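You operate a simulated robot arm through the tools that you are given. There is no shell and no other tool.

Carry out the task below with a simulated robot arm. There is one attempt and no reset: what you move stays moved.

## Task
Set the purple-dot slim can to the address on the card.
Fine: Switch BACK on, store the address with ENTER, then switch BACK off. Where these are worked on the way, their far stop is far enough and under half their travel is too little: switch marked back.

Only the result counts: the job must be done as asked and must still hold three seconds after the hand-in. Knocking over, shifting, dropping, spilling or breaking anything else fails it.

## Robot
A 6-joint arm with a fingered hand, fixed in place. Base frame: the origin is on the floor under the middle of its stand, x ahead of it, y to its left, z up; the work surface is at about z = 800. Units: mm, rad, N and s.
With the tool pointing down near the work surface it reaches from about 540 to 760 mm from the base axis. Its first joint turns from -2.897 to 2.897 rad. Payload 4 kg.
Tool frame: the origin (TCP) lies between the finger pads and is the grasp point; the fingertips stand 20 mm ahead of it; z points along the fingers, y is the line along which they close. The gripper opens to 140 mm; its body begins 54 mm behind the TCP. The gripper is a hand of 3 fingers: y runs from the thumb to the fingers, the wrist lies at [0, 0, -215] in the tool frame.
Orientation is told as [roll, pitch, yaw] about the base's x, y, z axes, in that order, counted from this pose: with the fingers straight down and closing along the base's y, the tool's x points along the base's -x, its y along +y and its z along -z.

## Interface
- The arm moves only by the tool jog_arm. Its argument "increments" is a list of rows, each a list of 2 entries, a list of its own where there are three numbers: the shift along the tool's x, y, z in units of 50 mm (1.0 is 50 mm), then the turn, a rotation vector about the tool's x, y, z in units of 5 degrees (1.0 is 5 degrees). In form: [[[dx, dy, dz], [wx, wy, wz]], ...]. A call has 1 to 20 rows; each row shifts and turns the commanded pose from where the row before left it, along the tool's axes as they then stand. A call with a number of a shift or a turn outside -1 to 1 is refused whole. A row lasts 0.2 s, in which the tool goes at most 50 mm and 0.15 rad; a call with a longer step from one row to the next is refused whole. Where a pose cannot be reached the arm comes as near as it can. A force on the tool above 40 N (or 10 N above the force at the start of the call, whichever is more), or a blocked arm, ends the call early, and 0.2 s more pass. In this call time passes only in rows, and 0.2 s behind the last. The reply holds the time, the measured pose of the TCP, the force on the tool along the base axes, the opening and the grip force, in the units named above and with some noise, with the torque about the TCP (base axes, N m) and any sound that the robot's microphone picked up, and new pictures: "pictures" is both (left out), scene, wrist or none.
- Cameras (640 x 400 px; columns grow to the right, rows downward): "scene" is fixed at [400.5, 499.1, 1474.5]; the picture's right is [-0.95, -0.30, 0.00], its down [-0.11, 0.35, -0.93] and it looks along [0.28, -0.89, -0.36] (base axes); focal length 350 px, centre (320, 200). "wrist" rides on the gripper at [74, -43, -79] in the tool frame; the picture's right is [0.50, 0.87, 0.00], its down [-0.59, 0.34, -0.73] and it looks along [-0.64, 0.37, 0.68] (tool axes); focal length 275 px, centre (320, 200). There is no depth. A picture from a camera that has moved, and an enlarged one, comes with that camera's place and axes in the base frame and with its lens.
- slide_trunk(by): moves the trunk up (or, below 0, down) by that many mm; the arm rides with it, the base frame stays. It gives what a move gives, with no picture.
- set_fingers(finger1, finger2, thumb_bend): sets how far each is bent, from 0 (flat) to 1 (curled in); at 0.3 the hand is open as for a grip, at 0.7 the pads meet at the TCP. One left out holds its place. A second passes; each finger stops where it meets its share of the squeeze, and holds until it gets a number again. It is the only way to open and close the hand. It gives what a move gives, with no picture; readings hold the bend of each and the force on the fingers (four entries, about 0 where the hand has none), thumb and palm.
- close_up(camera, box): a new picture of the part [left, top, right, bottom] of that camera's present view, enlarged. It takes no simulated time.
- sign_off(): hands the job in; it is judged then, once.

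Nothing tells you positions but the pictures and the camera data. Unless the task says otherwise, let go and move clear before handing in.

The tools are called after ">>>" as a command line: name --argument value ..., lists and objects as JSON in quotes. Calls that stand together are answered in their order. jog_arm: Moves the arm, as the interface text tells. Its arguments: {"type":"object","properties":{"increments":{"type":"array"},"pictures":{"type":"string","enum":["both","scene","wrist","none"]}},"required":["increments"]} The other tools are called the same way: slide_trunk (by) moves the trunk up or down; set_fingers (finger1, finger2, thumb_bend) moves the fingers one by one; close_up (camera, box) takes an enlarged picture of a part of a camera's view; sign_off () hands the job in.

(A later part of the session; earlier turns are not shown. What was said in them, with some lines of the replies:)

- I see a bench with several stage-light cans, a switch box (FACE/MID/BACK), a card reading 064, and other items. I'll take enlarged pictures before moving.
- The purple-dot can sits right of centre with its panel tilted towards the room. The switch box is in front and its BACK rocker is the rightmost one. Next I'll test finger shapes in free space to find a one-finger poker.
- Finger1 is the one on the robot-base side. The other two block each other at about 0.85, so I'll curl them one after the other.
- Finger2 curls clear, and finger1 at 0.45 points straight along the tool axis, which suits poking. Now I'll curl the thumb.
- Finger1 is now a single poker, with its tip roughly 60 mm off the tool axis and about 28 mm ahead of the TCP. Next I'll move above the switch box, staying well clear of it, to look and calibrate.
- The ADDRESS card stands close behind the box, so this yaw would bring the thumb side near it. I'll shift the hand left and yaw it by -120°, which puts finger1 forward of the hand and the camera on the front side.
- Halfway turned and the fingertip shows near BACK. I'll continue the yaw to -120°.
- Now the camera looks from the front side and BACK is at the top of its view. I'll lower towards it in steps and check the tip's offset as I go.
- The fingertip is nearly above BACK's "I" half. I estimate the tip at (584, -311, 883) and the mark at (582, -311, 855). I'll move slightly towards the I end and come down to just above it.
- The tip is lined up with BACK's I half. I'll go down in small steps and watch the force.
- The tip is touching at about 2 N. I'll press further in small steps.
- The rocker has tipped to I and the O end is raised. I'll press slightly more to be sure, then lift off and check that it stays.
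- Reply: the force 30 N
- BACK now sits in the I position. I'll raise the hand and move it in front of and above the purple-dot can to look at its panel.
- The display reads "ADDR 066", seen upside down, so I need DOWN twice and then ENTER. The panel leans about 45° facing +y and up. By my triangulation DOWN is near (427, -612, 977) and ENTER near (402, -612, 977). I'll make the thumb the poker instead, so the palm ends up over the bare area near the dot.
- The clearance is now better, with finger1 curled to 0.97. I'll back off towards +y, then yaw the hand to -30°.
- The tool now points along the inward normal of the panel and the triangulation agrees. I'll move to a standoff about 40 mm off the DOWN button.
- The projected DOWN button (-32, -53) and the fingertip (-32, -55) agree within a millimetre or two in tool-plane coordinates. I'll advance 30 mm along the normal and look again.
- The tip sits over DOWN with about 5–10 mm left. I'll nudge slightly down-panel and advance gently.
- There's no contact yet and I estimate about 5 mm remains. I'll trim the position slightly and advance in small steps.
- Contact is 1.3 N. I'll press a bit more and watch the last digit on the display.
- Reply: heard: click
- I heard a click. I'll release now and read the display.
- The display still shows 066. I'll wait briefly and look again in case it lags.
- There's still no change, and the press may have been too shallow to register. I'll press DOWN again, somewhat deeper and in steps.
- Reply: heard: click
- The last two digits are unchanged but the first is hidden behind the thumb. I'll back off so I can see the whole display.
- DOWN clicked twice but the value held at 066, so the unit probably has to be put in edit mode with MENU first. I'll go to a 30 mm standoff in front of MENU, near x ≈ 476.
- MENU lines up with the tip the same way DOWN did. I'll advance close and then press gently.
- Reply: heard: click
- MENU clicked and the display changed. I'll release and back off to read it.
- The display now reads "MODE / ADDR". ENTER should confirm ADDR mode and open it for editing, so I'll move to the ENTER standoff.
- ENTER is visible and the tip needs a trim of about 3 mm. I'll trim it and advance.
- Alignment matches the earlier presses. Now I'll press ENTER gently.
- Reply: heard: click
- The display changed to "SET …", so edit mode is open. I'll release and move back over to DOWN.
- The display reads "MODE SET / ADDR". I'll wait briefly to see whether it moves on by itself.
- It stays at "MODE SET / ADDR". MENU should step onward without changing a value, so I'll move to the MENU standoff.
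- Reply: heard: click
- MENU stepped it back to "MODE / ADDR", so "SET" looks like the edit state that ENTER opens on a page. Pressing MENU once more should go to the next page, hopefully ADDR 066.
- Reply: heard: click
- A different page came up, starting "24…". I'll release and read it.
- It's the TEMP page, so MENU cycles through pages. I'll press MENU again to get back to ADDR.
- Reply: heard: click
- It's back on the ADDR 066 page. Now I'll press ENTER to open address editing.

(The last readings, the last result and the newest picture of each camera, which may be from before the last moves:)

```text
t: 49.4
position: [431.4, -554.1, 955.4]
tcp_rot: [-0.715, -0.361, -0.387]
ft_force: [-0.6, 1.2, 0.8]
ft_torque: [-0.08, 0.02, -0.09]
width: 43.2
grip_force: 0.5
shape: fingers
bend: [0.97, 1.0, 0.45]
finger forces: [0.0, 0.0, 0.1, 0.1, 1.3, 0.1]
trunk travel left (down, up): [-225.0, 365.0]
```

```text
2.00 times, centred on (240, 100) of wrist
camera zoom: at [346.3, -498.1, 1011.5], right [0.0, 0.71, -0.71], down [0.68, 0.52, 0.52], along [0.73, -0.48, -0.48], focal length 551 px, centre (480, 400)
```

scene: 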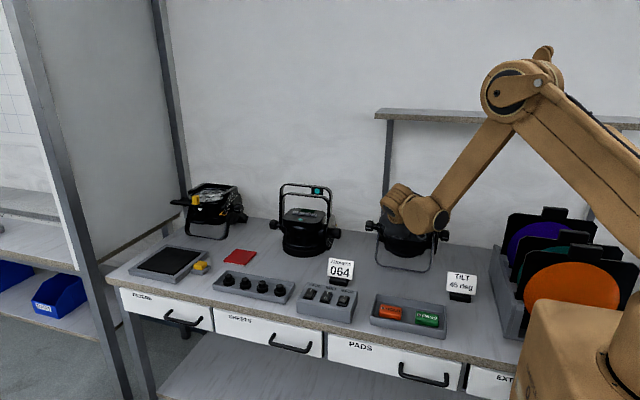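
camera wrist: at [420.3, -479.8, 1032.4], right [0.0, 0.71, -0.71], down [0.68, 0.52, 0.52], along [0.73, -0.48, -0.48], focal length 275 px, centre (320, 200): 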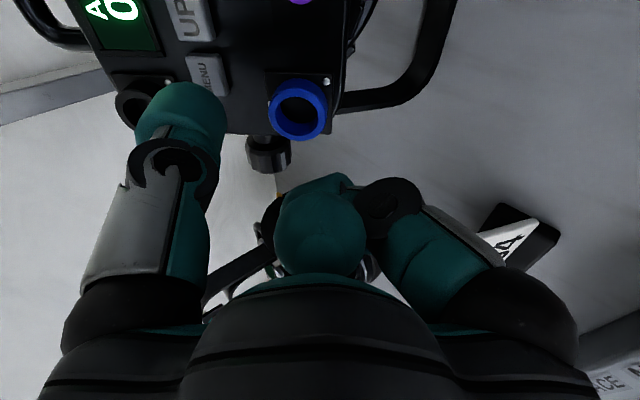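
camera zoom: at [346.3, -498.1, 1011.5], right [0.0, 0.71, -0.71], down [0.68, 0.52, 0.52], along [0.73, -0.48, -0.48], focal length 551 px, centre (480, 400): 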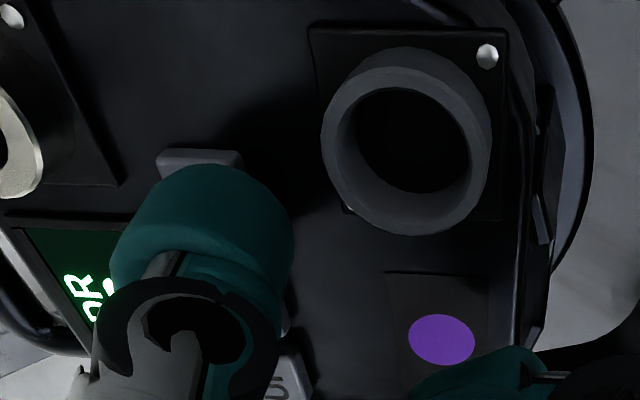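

>>> jog_arm --increments '[[[0, 0, 0.03], [0, 0, 0]]]' --pictures "none"

>>> close_up --camera "wrist" --box '[80, 0, 400, 200]'

```text
t: 49.8
position: [432.2, -553.3, 954.6]
tcp_rot: [-0.713, -0.361, -0.389]
ft_force: [-0.6, 1.5, 1.6]
ft_torque: [-0.12, 0.04, -0.02]
width: 43.3
grip_force: 1.2
shape: fingers
bend: [0.97, 1.0, 0.45]
finger forces: [0.0, 0.0, 0.0, 0.0, 2.2, 0.0]
trunk travel left (down, up): [-225.0, 365.0]
heard: click
```

```text
2.00 times, centred on (240, 100) of wrist
camera zoom: at [346.5, -499.0, 1010.4], right [0.0, 0.71, -0.71], down [0.68, 0.52, 0.52], along [0.73, -0.48, -0.48], focal length 551 px, centre (480, 400)
```

zoom: 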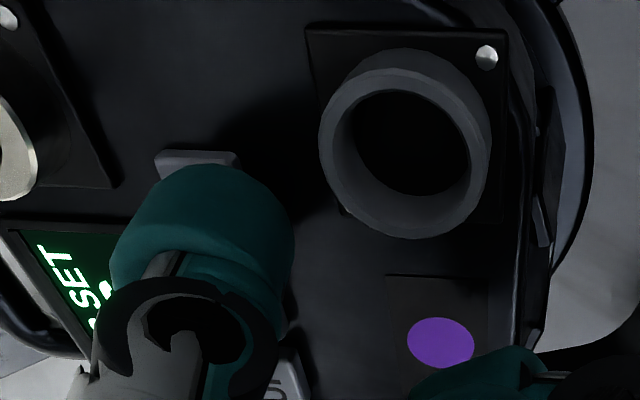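

It now shows ADDR SET. I'll release, move to DOWN and check the display.

>>> jog_arm --increments '[[[0, 0, -0.6], [0, 0, 0]], [[-0.44, 0.235, 0], [0, 0, 0]]]' --pictures "none"

>>> close_up --camera "wrist" --box '[80, 0, 400, 200]'

```text
t: 50.4
position: [458.1, -533.2, 974.5]
tcp_rot: [-0.714, -0.359, -0.386]
ft_force: [-0.1, 0.1, -0.1]
ft_torque: [0.0, 0.03, 0.0]
width: 43.5
grip_force: 0.0
shape: fingers
bend: [0.97, 1.0, 0.45]
finger forces: [0.1, 0.0, 0.0, 0.0, 0.1, 0.0]
trunk travel left (down, up): [-225.0, 365.0]
```

```text
2.00 times, centred on (240, 100) of wrist
camera zoom: at [371.7, -477.2, 1031.0], right [0.0, 0.71, -0.71], down [0.68, 0.52, 0.52], along [0.73, -0.48, -0.48], focal length 551 px, centre (480, 400)
```

zoom: 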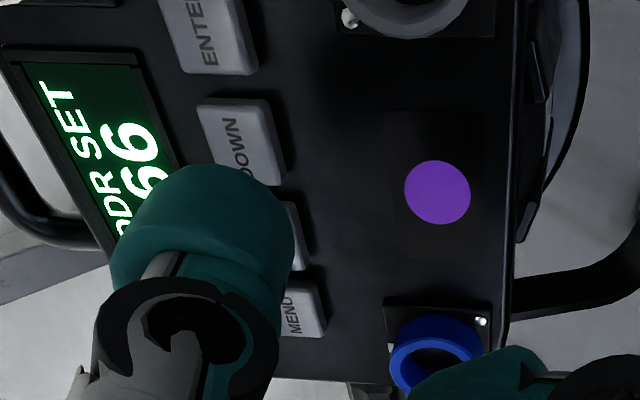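

"ADDR SET 066" is shown. I'll press DOWN for the first time.

>>> jog_arm --increments '[[[0.01, -0.038, 0.3], [0, 0, 0]], [[0, 0, 0.23], [0, 0, 0]]]' --pictures "none"

>>> jog_arm --increments '[[[0, 0, 0.05], [0, 0, 0]]]' --pictures "none"

>>> close_up --camera "wrist" --box '[80, 0, 400, 200]'

```text
t: 51.0
position: [455.7, -551.6, 958.4]
tcp_rot: [-0.714, -0.361, -0.388]
ft_force: [0.2, -0.1, 1.0]
ft_torque: [-0.02, -0.01, -0.02]
width: 43.6
grip_force: 0.1
shape: fingers
bend: [0.97, 1.0, 0.45]
finger forces: [0.0, 0.1, 0.1, 0.1, 0.1, 0.1]
trunk travel left (down, up): [-225.0, 365.0]
```

```text
t: 51.4
position: [455.2, -554.2, 957.4]
tcp_rot: [-0.713, -0.362, -0.389]
ft_force: [0.1, 1.3, 1.1]
ft_torque: [-0.06, 0.0, -0.05]
width: 43.5
grip_force: 0.9
shape: fingers
bend: [0.97, 1.0, 0.45]
finger forces: [0.0, 0.0, 0.1, 0.0, 1.3, 0.0]
trunk travel left (down, up): [-225.0, 365.0]
```

```text
2.00 times, centred on (240, 100) of wrist
camera zoom: at [369.9, -499.1, 1012.6], right [0.0, 0.71, -0.71], down [0.68, 0.52, 0.52], along [0.73, -0.48, -0.48], focal length 551 px, centre (480, 400)
```

zoom: 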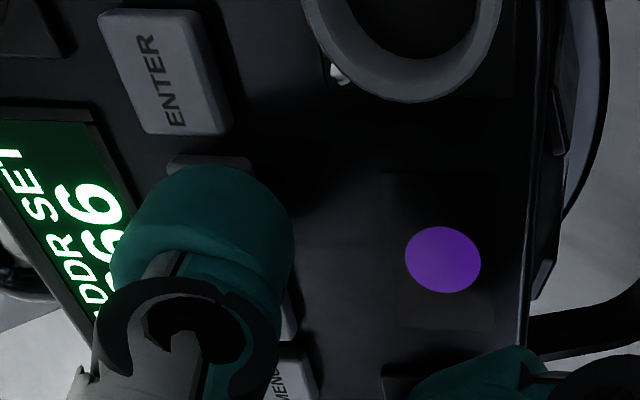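

>>> jog_arm --increments '[[[0, 0, 0.03], [0, 0, 0]]]' --pictures "none"

>>> close_up --camera "wrist" --box '[80, 0, 400, 200]'

```text
t: 51.8
position: [455.8, -556.0, 956.3]
tcp_rot: [-0.714, -0.361, -0.388]
ft_force: [-0.7, 2.4, 0.3]
ft_torque: [-0.07, 0.01, -0.09]
width: 42.9
grip_force: 1.4
shape: fingers
bend: [0.97, 1.0, 0.45]
finger forces: [0.1, 0.0, 0.0, 0.0, 1.8, 0.0]
trunk travel left (down, up): [-225.0, 365.0]
heard: click
```

```text
2.00 times, centred on (240, 100) of wrist
camera zoom: at [369.8, -500.0, 1012.1], right [0.0, 0.71, -0.71], down [0.68, 0.52, 0.52], along [0.73, -0.48, -0.48], focal length 551 px, centre (480, 400)
```

zoom: 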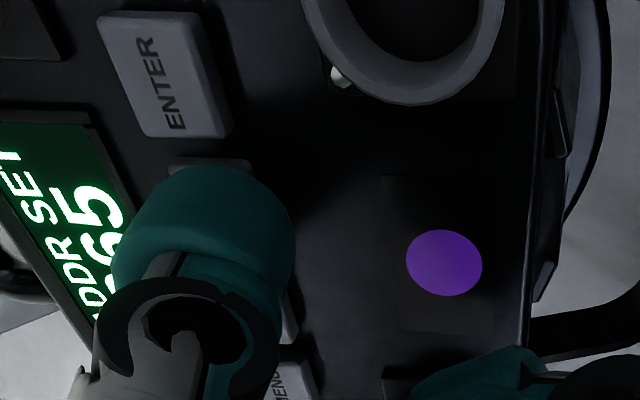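

Now it reads 065. I'll release by several millimetres and press DOWN once more.

>>> jog_arm --increments '[[[0, 0, -0.15], [0, 0, 0]], [[0, 0, 0], [0, 0, 0]]]' --pictures "none"

>>> close_up --camera "wrist" --box '[80, 0, 400, 200]'

```text
t: 52.4
position: [455.0, -550.0, 962.0]
tcp_rot: [-0.715, -0.361, -0.387]
ft_force: [-0.4, 0.0, 0.2]
ft_torque: [-0.03, 0.0, 0.0]
width: 43.1
grip_force: 0.0
shape: fingers
bend: [0.97, 1.0, 0.45]
finger forces: [0.1, 0.0, 0.1, 0.0, 0.0, 0.0]
trunk travel left (down, up): [-225.0, 365.0]
```

```text
2.00 times, centred on (240, 100) of wrist
camera zoom: at [369.8, -495.0, 1017.3], right [0.0, 0.71, -0.71], down [0.68, 0.52, 0.52], along [0.73, -0.48, -0.48], focal length 551 px, centre (480, 400)
```

zoom: 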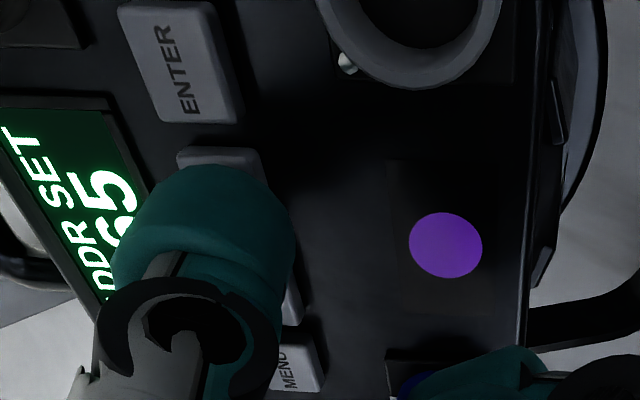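

>>> jog_arm --increments '[[[0, 0, 0.12], [0, 0, 0]], [[0, 0, 0.03], [0, 0, 0]]]' --pictures "none"

>>> close_up --camera "wrist" --box '[80, 0, 400, 200]'

```text
t: 53.0
position: [455.9, -556.2, 955.0]
tcp_rot: [-0.714, -0.362, -0.386]
ft_force: [-0.1, 1.8, 0.9]
ft_torque: [-0.08, 0.08, 0.02]
width: 43.5
grip_force: 1.2
shape: fingers
bend: [0.97, 1.0, 0.45]
finger forces: [0.0, 0.1, 0.0, 0.1, 2.2, 0.1]
trunk travel left (down, up): [-225.0, 365.0]
heard: click
```

```text
2.00 times, centred on (240, 100) of wrist
camera zoom: at [370.0, -499.9, 1011.5], right [0.0, 0.71, -0.71], down [0.68, 0.52, 0.52], along [0.73, -0.48, -0.48], focal length 551 px, centre (480, 400)
```

zoom: 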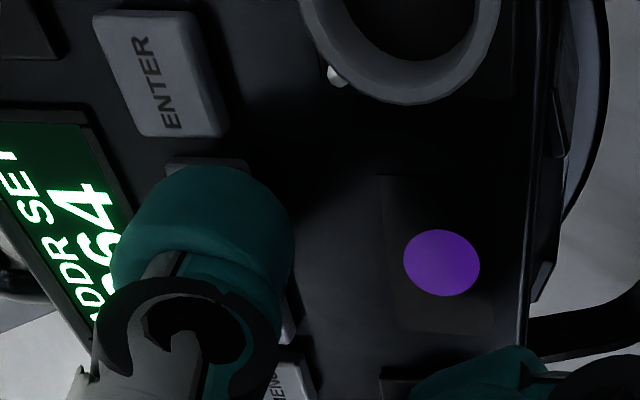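

It reads 064. I'll release, move over to ENTER and check alignment.

>>> jog_arm --increments '[[[0, 0, -0.6], [0, 0, 0]], [[0.425, -0.21, 0], [0, 0, 0]]]' --pictures "none"

>>> close_up --camera "wrist" --box '[80, 0, 400, 200]'

```text
t: 53.6
position: [432.6, -533.5, 977.6]
tcp_rot: [-0.715, -0.361, -0.387]
ft_force: [-1.1, -0.1, 0.5]
ft_torque: [0.0, -0.01, 0.03]
width: 43.5
grip_force: 0.1
shape: fingers
bend: [0.97, 1.0, 0.45]
finger forces: [0.1, 0.0, 0.0, 0.0, 0.0, 0.0]
trunk travel left (down, up): [-225.0, 365.0]
```

```text
2.00 times, centred on (240, 100) of wrist
camera zoom: at [346.7, -478.9, 1032.9], right [0.0, 0.71, -0.71], down [0.68, 0.52, 0.52], along [0.73, -0.48, -0.48], focal length 551 px, centre (480, 400)
```

zoom: 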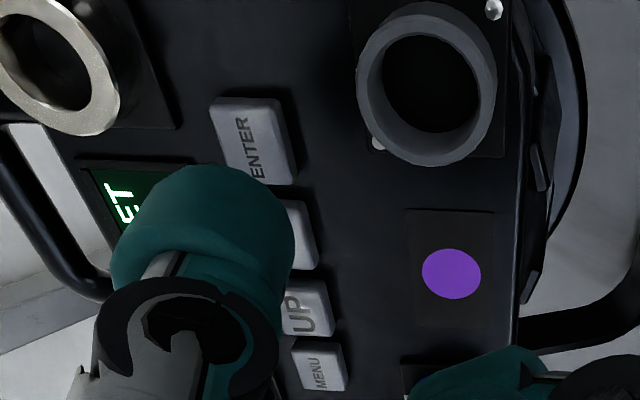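

Aligned on ENTER. I'll press it to store.

>>> jog_arm --increments '[[[0, 0, 0.3], [0, 0, 0]], [[0, 0, 0.25], [0, 0, 0]]]' --pictures "none"

>>> jog_arm --increments '[[[0, 0, 0.05], [0, 0, 0]]]' --pictures "none"

>>> close_up --camera "wrist" --box '[80, 0, 400, 200]'

```text
t: 54.2
position: [432.7, -552.5, 957.0]
tcp_rot: [-0.714, -0.362, -0.389]
ft_force: [0.4, 0.8, 0.6]
ft_torque: [-0.01, 0.07, -0.02]
width: 43.4
grip_force: 0.3
shape: fingers
bend: [0.97, 1.0, 0.45]
finger forces: [0.0, 0.0, 0.0, 0.0, 0.7, 0.0]
trunk travel left (down, up): [-225.0, 365.0]
```

```text
t: 54.6
position: [432.9, -555.4, 954.5]
tcp_rot: [-0.714, -0.362, -0.386]
ft_force: [-0.6, 1.7, 1.0]
ft_torque: [-0.12, 0.03, -0.07]
width: 43.5
grip_force: 1.2
shape: fingers
bend: [0.97, 1.0, 0.45]
finger forces: [0.0, 0.1, 0.1, 0.0, 2.2, 0.0]
trunk travel left (down, up): [-225.0, 365.0]
heard: click
```

```text
2.00 times, centred on (240, 100) of wrist
camera zoom: at [346.9, -499.2, 1010.9], right [0.0, 0.71, -0.71], down [0.68, 0.52, 0.52], along [0.73, -0.48, -0.48], focal length 551 px, centre (480, 400)
```

zoom: 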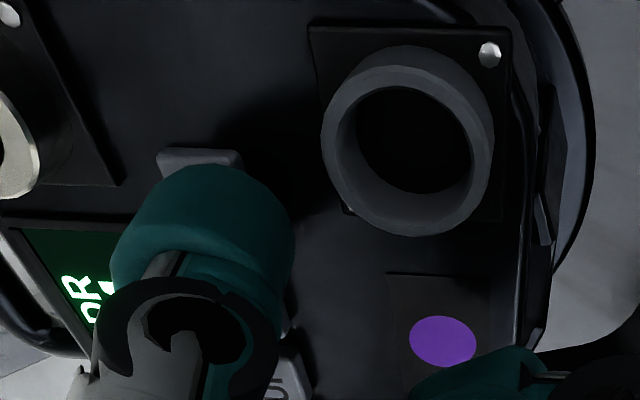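

"SET" has gone and it shows "ADDR" again. I'll release and back well away to verify.

>>> jog_arm --increments '[[[0, 0, -0.6], [0, 0, 0]], [[-0.45, 0.26, -0.5], [0, 0, 0]], [[0, 0, -0.9], [0, 0, 0]], [[0.1, 0.3, -0.8], [0, 0, 0]]]' --pictures "none"

>>> close_up --camera "wrist" --box '[80, 0, 400, 200]'

>>> close_up --camera "scene" --box '[360, 180, 460, 280]'

```text
t: 55.6
position: [464.4, -443.7, 1044.1]
tcp_rot: [-0.715, -0.361, -0.388]
ft_force: [0.4, 1.2, 0.7]
ft_torque: [0.01, 0.03, 0.0]
width: 43.4
grip_force: 0.1
shape: fingers
bend: [0.97, 1.0, 0.45]
finger forces: [0.1, 0.1, 0.1, 0.0, 0.1, 0.0]
trunk travel left (down, up): [-225.0, 365.0]
```

```text
2.00 times, centred on (240, 100) of wrist
camera zoom: at [377.1, -388.8, 1099.3], right [0.0, 0.71, -0.71], down [0.68, 0.52, 0.52], along [0.73, -0.48, -0.48], focal length 551 px, centre (480, 400)
```

zoom: 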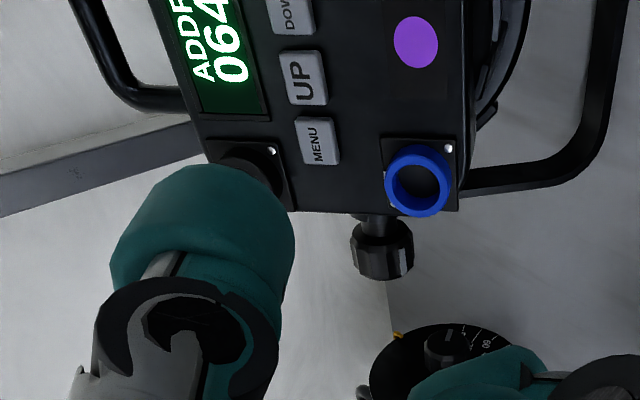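

```text
4.00 times, centred on (410, 230) of scene
camera zoom: at [400.5, 499.1, 1474.5], right [-0.95, -0.3, 0.0], down [-0.11, 0.35, -0.93], along [0.28, -0.89, -0.36], focal length 1402 px, centre (-40, 80)
```

zoom: 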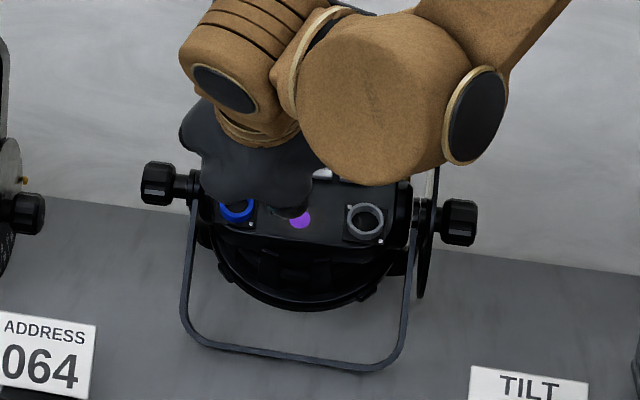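

"ADDR 064" is stored with no SET, and the can hasn't moved. Next I'll raise the hand, bring it back to vertical and go to the switch box to turn BACK off.

>>> jog_arm --increments '[[[-0.236, -0.408, -0.471], [0, 0, 0]], [[-0.236, -0.408, -0.471], [0, 0, 0]], [[-0.236, -0.408, -0.471], [0, 0, 0]], [[0, 0, 0], [-0.866, 0.5, 0]], [[0, 0, 0], [-0.866, 0.5, 0]], [[0, 0, 0], [-0.866, 0.5, 0]], [[0, 0, 0], [-0.866, 0.5, 0]], [[0, 0, 0], [-0.866, 0.5, 0]], [[0, 0, 0], [-0.866, 0.5, 0]], [[0, 0, 0], [-0.866, 0.5, 0]], [[0, 0, 0], [-0.866, 0.5, 0]], [[0, 0, 0], [-0.866, 0.5, 0]]]' --pictures "none"

>>> jog_arm --increments '[[[-0.0715, 0.727, 0.411], [0, 0, 0]], [[-0.0715, 0.727, 0.411], [0, 0, 0]], [[-0.0715, 0.727, 0.411], [0, 0, 0]], [[-0.0715, 0.727, 0.411], [0, 0, 0]], [[-0.0715, 0.727, 0.411], [0, 0, 0]], [[-0.0715, 0.727, 0.411], [0, 0, 0]], [[-0.0715, 0.727, 0.411], [0, 0, 0]]]' --pictures "both"

>>> close_up --camera "scene" --box '[360, 180, 460, 280]'

```text
t: 58.2
position: [462.4, -445.8, 1141.3]
tcp_rot: [0.002, 0.002, -0.524]
ft_force: [0.1, -0.1, 0.6]
ft_torque: [0.01, 0.01, 0.04]
width: 43.3
grip_force: 0.0
shape: fingers
bend: [0.97, 1.0, 0.45]
finger forces: [0.0, 0.1, 0.1, 0.1, 0.0, 0.1]
trunk travel left (down, up): [-225.0, 365.0]
```

```text
t: 59.8
position: [612.4, -236.8, 1000.6]
tcp_rot: [0.0, 0.0, -0.522]
ft_force: [-0.3, -0.1, 0.2]
ft_torque: [-0.03, 0.02, 0.02]
width: 43.3
grip_force: 0.1
shape: fingers
bend: [0.97, 1.0, 0.45]
finger forces: [0.0, 0.0, 0.0, 0.0, 0.0, 0.0]
trunk travel left (down, up): [-225.0, 365.0]
camera wrist: at [525.9, -237.7, 1078.8], right [0.0, 1.0, 0.0], down [0.68, 0.0, 0.73], along [0.73, 0.0, -0.68], focal length 275 px, centre (320, 200)
```

scene: 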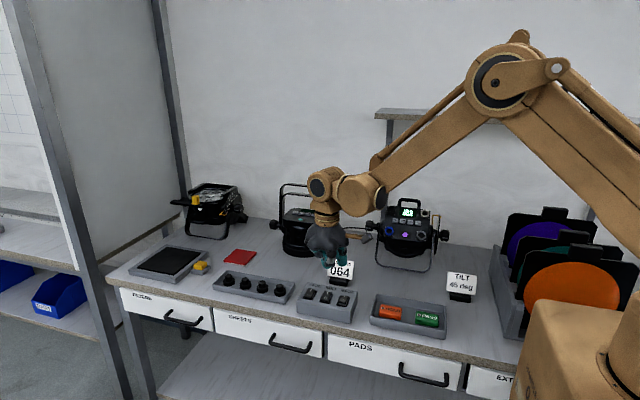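
wrist: 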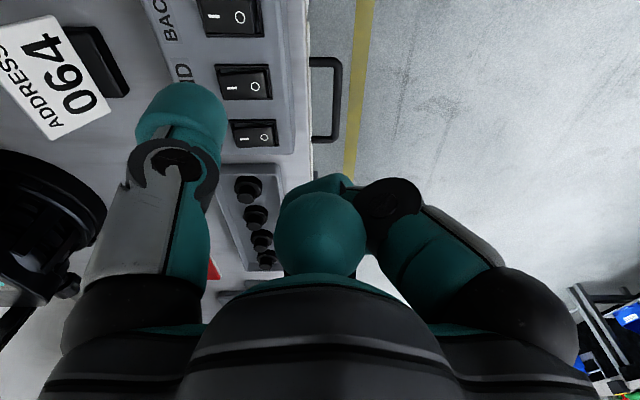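

```text
4.00 times, centred on (410, 230) of scene
camera zoom: at [400.5, 499.1, 1474.5], right [-0.95, -0.3, 0.0], down [-0.11, 0.35, -0.93], along [0.28, -0.89, -0.36], focal length 1402 px, centre (-40, 80)
```

zoom: 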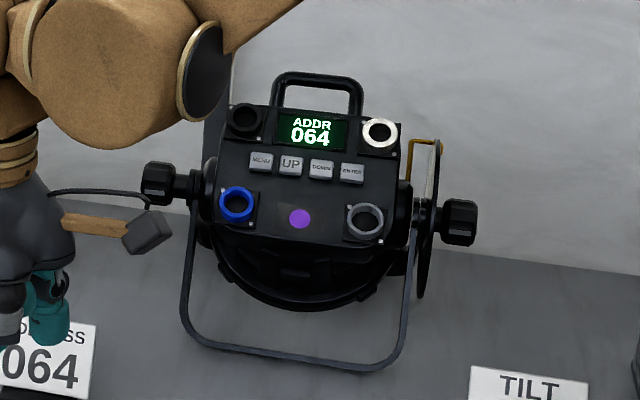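

The scene view also shows ADDR 064 stored and the can unmoved. I'll descend over BACK's O end and take another look.

>>> jog_arm --increments '[[[0.02, 0.035, 0.7], [0, 0, 0]], [[0, 0, 0.8], [0, 0, 0]], [[0, 0, 0.5], [0, 0, 0]]]' --pictures "none"

>>> close_up --camera "wrist" --box '[80, 0, 400, 200]'

>>> close_up --camera "scene" --box '[310, 250, 390, 320]'

```text
t: 60.6
position: [611.4, -234.2, 897.8]
tcp_rot: [-0.002, 0.001, -0.523]
ft_force: [-0.2, -0.4, -0.6]
ft_torque: [-0.01, -0.02, -0.01]
width: 43.3
grip_force: 0.0
shape: fingers
bend: [0.97, 1.0, 0.45]
finger forces: [0.1, 0.0, 0.1, 0.1, 0.0, 0.1]
trunk travel left (down, up): [-225.0, 365.0]
```

```text
2.00 times, centred on (240, 100) of wrist
camera zoom: at [526.7, -235.7, 976.4], right [0.0, 1.0, 0.0], down [0.68, 0.0, 0.73], along [0.73, 0.0, -0.68], focal length 551 px, centre (480, 400)
```

zoom: 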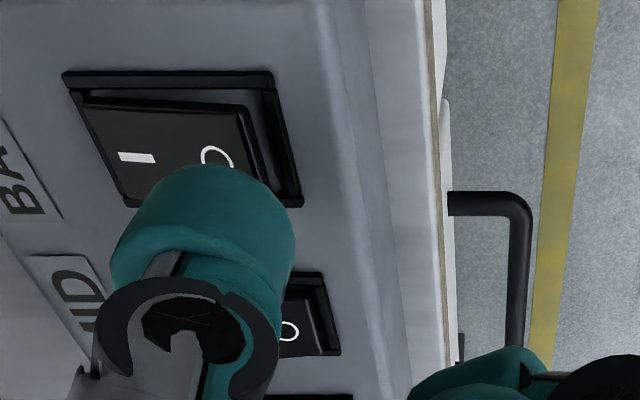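

```text
5.71 times, centred on (350, 285) of scene
camera zoom: at [400.5, 499.1, 1474.5], right [-0.95, -0.3, 0.0], down [-0.11, 0.35, -0.93], along [0.28, -0.89, -0.36], focal length 2002 px, centre (149, -286)
```

zoom: 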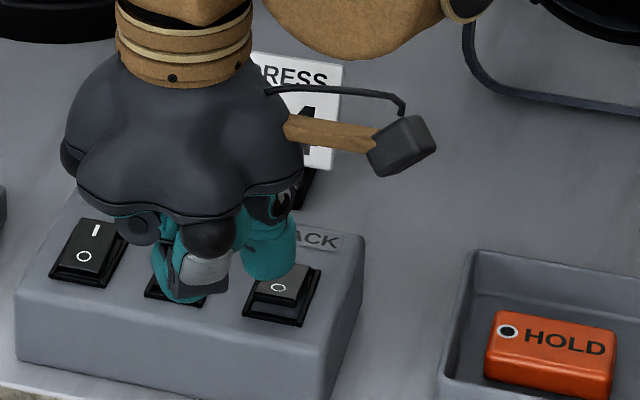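

The tip is over the O end. My estimate puts it at (581, -289), with the O mark at (579, -294) and the rocker edge near y = -283. I'll go down to contact in small steps.

>>> jog_arm --increments '[[[0.02, -0.01, 0.2], [0, 0, 0]], [[0, 0, 0.06], [0, 0, 0]]]' --pictures "none"

>>> close_up --camera "wrist" --box '[80, 0, 400, 200]'

>>> close_up --camera "scene" --box '[310, 250, 390, 320]'

```text
t: 61.2
position: [611.0, -234.0, 885.5]
tcp_rot: [0.0, 0.0, -0.523]
ft_force: [0.6, 0.2, -0.8]
ft_torque: [-0.02, -0.02, 0.04]
width: 43.5
grip_force: 0.0
shape: fingers
bend: [0.97, 1.0, 0.45]
finger forces: [0.0, 0.1, 0.0, 0.0, 0.1, 0.0]
trunk travel left (down, up): [-225.0, 365.0]
```

```text
2.00 times, centred on (240, 100) of wrist
camera zoom: at [524.6, -235.4, 964.7], right [0.0, 1.0, 0.0], down [0.68, 0.0, 0.73], along [0.73, 0.0, -0.68], focal length 551 px, centre (480, 400)
```

zoom: 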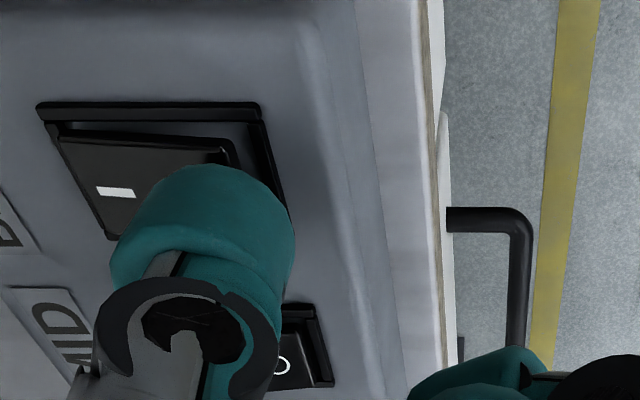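

```text
5.71 times, centred on (350, 285) of scene
camera zoom: at [400.5, 499.1, 1474.5], right [-0.95, -0.3, 0.0], down [-0.11, 0.35, -0.93], along [0.28, -0.89, -0.36], focal length 2002 px, centre (149, -286)
```

zoom: 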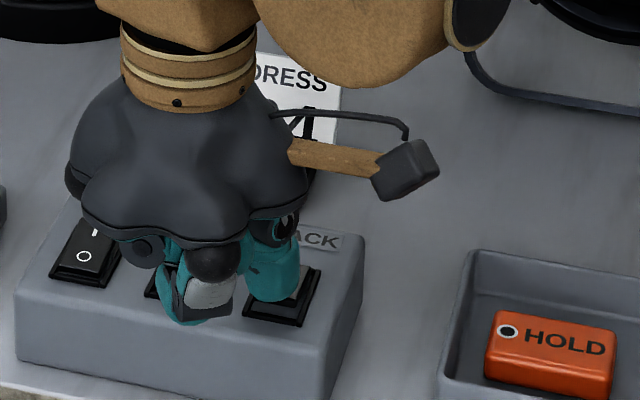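

>>> jog_arm --increments '[[[0, 0, 0.06], [0, 0, 0]]]' --pictures "none"

>>> jog_arm --increments '[[[0, 0, 0.04], [0, 0, 0]]]' --pictures "none"

>>> close_up --camera "wrist" --box '[80, 0, 400, 200]'

```text
t: 61.6
position: [610.3, -234.7, 883.9]
tcp_rot: [0.0, 0.001, -0.525]
ft_force: [0.6, -0.4, 1.5]
ft_torque: [-0.09, 0.08, 0.0]
width: 43.3
grip_force: 1.1
shape: fingers
bend: [0.97, 1.0, 0.45]
finger forces: [0.0, 0.1, 0.0, 0.0, 2.5, 0.1]
trunk travel left (down, up): [-225.0, 365.0]
```

```text
t: 62.0
position: [609.4, -235.3, 880.2]
tcp_rot: [0.0, 0.0, -0.523]
ft_force: [-0.4, 0.2, 0.4]
ft_torque: [-0.01, 0.04, 0.03]
width: 43.0
grip_force: 0.1
shape: fingers
bend: [0.97, 1.0, 0.45]
finger forces: [0.0, 0.0, 0.1, 0.1, 0.0, 0.1]
trunk travel left (down, up): [-225.0, 365.0]
```

```text
2.00 times, centred on (240, 100) of wrist
camera zoom: at [524.0, -235.2, 959.9], right [0.0, 1.0, 0.0], down [0.68, 0.0, 0.73], along [0.73, 0.0, -0.68], focal length 551 px, centre (480, 400)
```

zoom: 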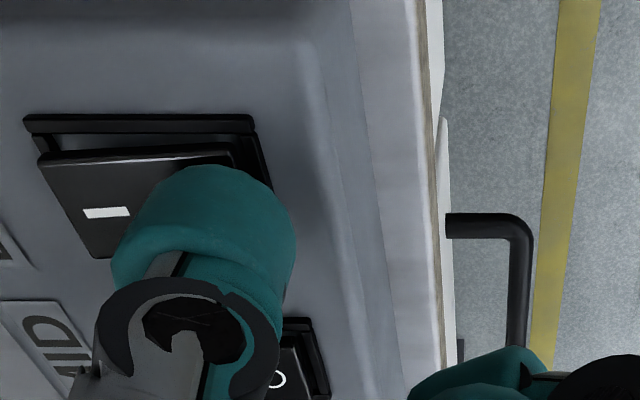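

The rocker snapped over and the I end is raised again. I'll press a little further to be sure it reaches the stop.

>>> jog_arm --increments '[[[0, 0, 0.05], [0, 0, 0]]]' --pictures "none"

```text
t: 62.4
position: [609.7, -233.8, 880.1]
tcp_rot: [0.0, 0.001, -0.521]
ft_force: [6.1, 1.8, 23.2]
ft_torque: [-1.32, 0.46, 0.25]
width: 44.0
grip_force: 11.4
shape: fingers
bend: [0.97, 1.0, 0.45]
finger forces: [0.0, 0.1, 0.1, 0.1, 23.5, 0.0]
trunk travel left (down, up): [-225.0, 365.0]
```

It reached the firm stop at 23 N. Now I'll lift away and check the switches and the can.

>>> jog_arm --increments '[[[0, 0, -0.3], [0, 0, 0]], [[0, 0, -0.9], [0, 0, 0]], [[0, 0, -0.9], [0, 0, 0]], [[0, 0.3, -0.9], [0, 0, 0]], [[0, 0.7, -0.6], [0, 0, 0]], [[0, 0.7, -0.6], [0, 0, 0]]]' --pictures "both"

>>> close_up --camera "scene" --box '[310, 250, 390, 320]'

>>> close_up --camera "scene" --box '[360, 180, 460, 280]'

>>> close_up --camera "wrist" --box '[80, 0, 400, 200]'

```text
t: 63.8
position: [652.0, -161.8, 1090.3]
tcp_rot: [0.0, -0.002, -0.524]
ft_force: [-1.1, -0.5, 0.6]
ft_torque: [0.0, 0.0, 0.01]
width: 43.5
grip_force: 0.0
shape: fingers
bend: [0.97, 1.0, 0.45]
finger forces: [0.0, 0.0, 0.0, 0.0, 0.0, 0.0]
trunk travel left (down, up): [-225.0, 365.0]
camera wrist: at [566.2, -162.0, 1168.7], right [0.0, 1.0, 0.0], down [0.68, 0.0, 0.73], along [0.73, 0.0, -0.68], focal length 275 px, centre (320, 200)
```

scene: 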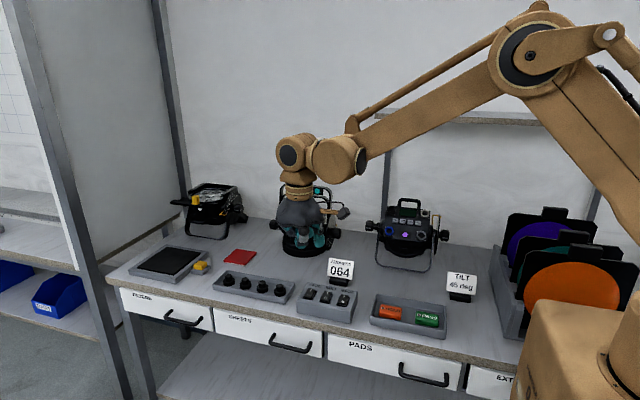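
wrist: 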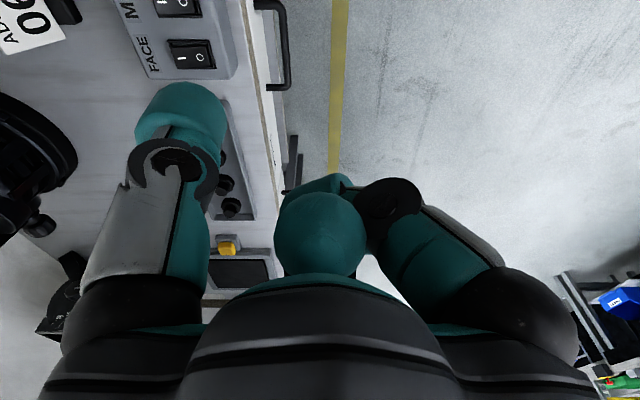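

```text
5.71 times, centred on (350, 285) of scene
camera zoom: at [400.5, 499.1, 1474.5], right [-0.95, -0.3, 0.0], down [-0.11, 0.35, -0.93], along [0.28, -0.89, -0.36], focal length 2002 px, centre (149, -286)
```

zoom: 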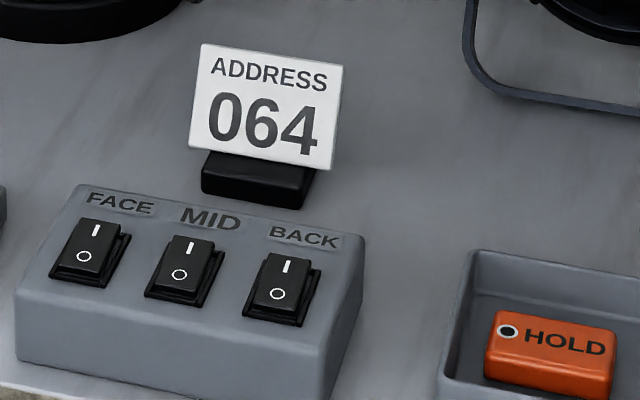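

```text
4.00 times, centred on (410, 230) of scene
camera zoom: at [400.5, 499.1, 1474.5], right [-0.95, -0.3, 0.0], down [-0.11, 0.35, -0.93], along [0.28, -0.89, -0.36], focal length 1402 px, centre (-40, 80)
```

zoom: 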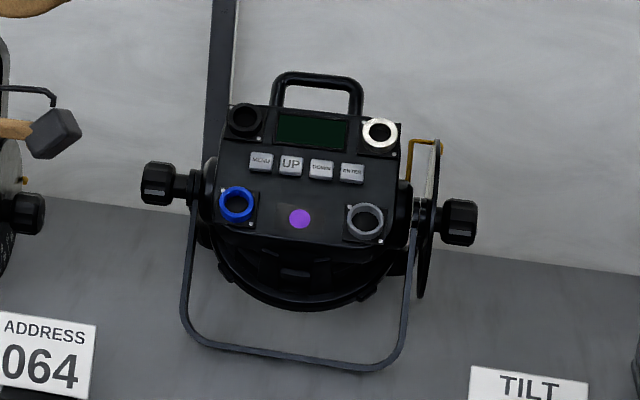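

```text
2.00 times, centred on (240, 100) of wrist
camera zoom: at [566.2, -162.0, 1168.7], right [0.0, 1.0, 0.0], down [0.68, 0.0, 0.73], along [0.73, 0.0, -0.68], focal length 551 px, centre (480, 400)
```

zoom: 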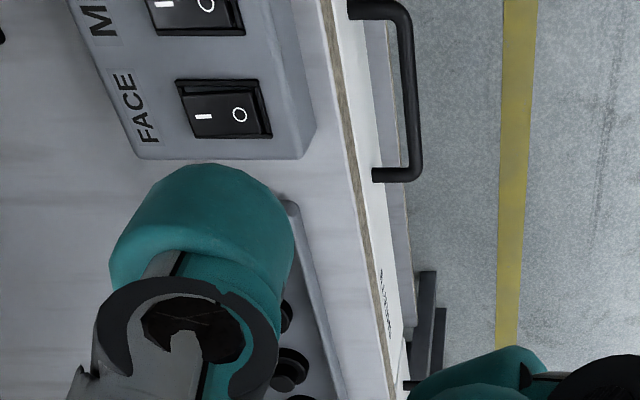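

BACK is in the off position again, matching FACE and MID, and the can's display is dark. ADDR 064 was stored before power-off. Nothing else has moved and the hand is clear, so I'm handing in.

>>> sign_off

```text
The job is handed in.
```

The purple-dot can is set to 064, and I've handed the job in. I switched BACK on, changed the address from 066 to 064, stored it with ENTER, then switched BACK off.

- **Address:** after ENTER the display went from the edit screen back to "ADDR 064". I saw this on both cameras before switching off. I did not power the can up again afterwards to re-read it.
- **Switch:** BACK was pressed to a firm stop both ways. It now sits in the off position like FACE and MID, and the can's display is dark.
- **Extra presses:** DOWN did nothing until ENTER opened editing. While finding that out I stepped through the can's menu and briefly opened its MODE setting. I left it unchanged at ADDR.
- **Surroundings:** the can, the card and the other items near the switch box look unmoved in the final pictures. The hand is up and clear of the bench.
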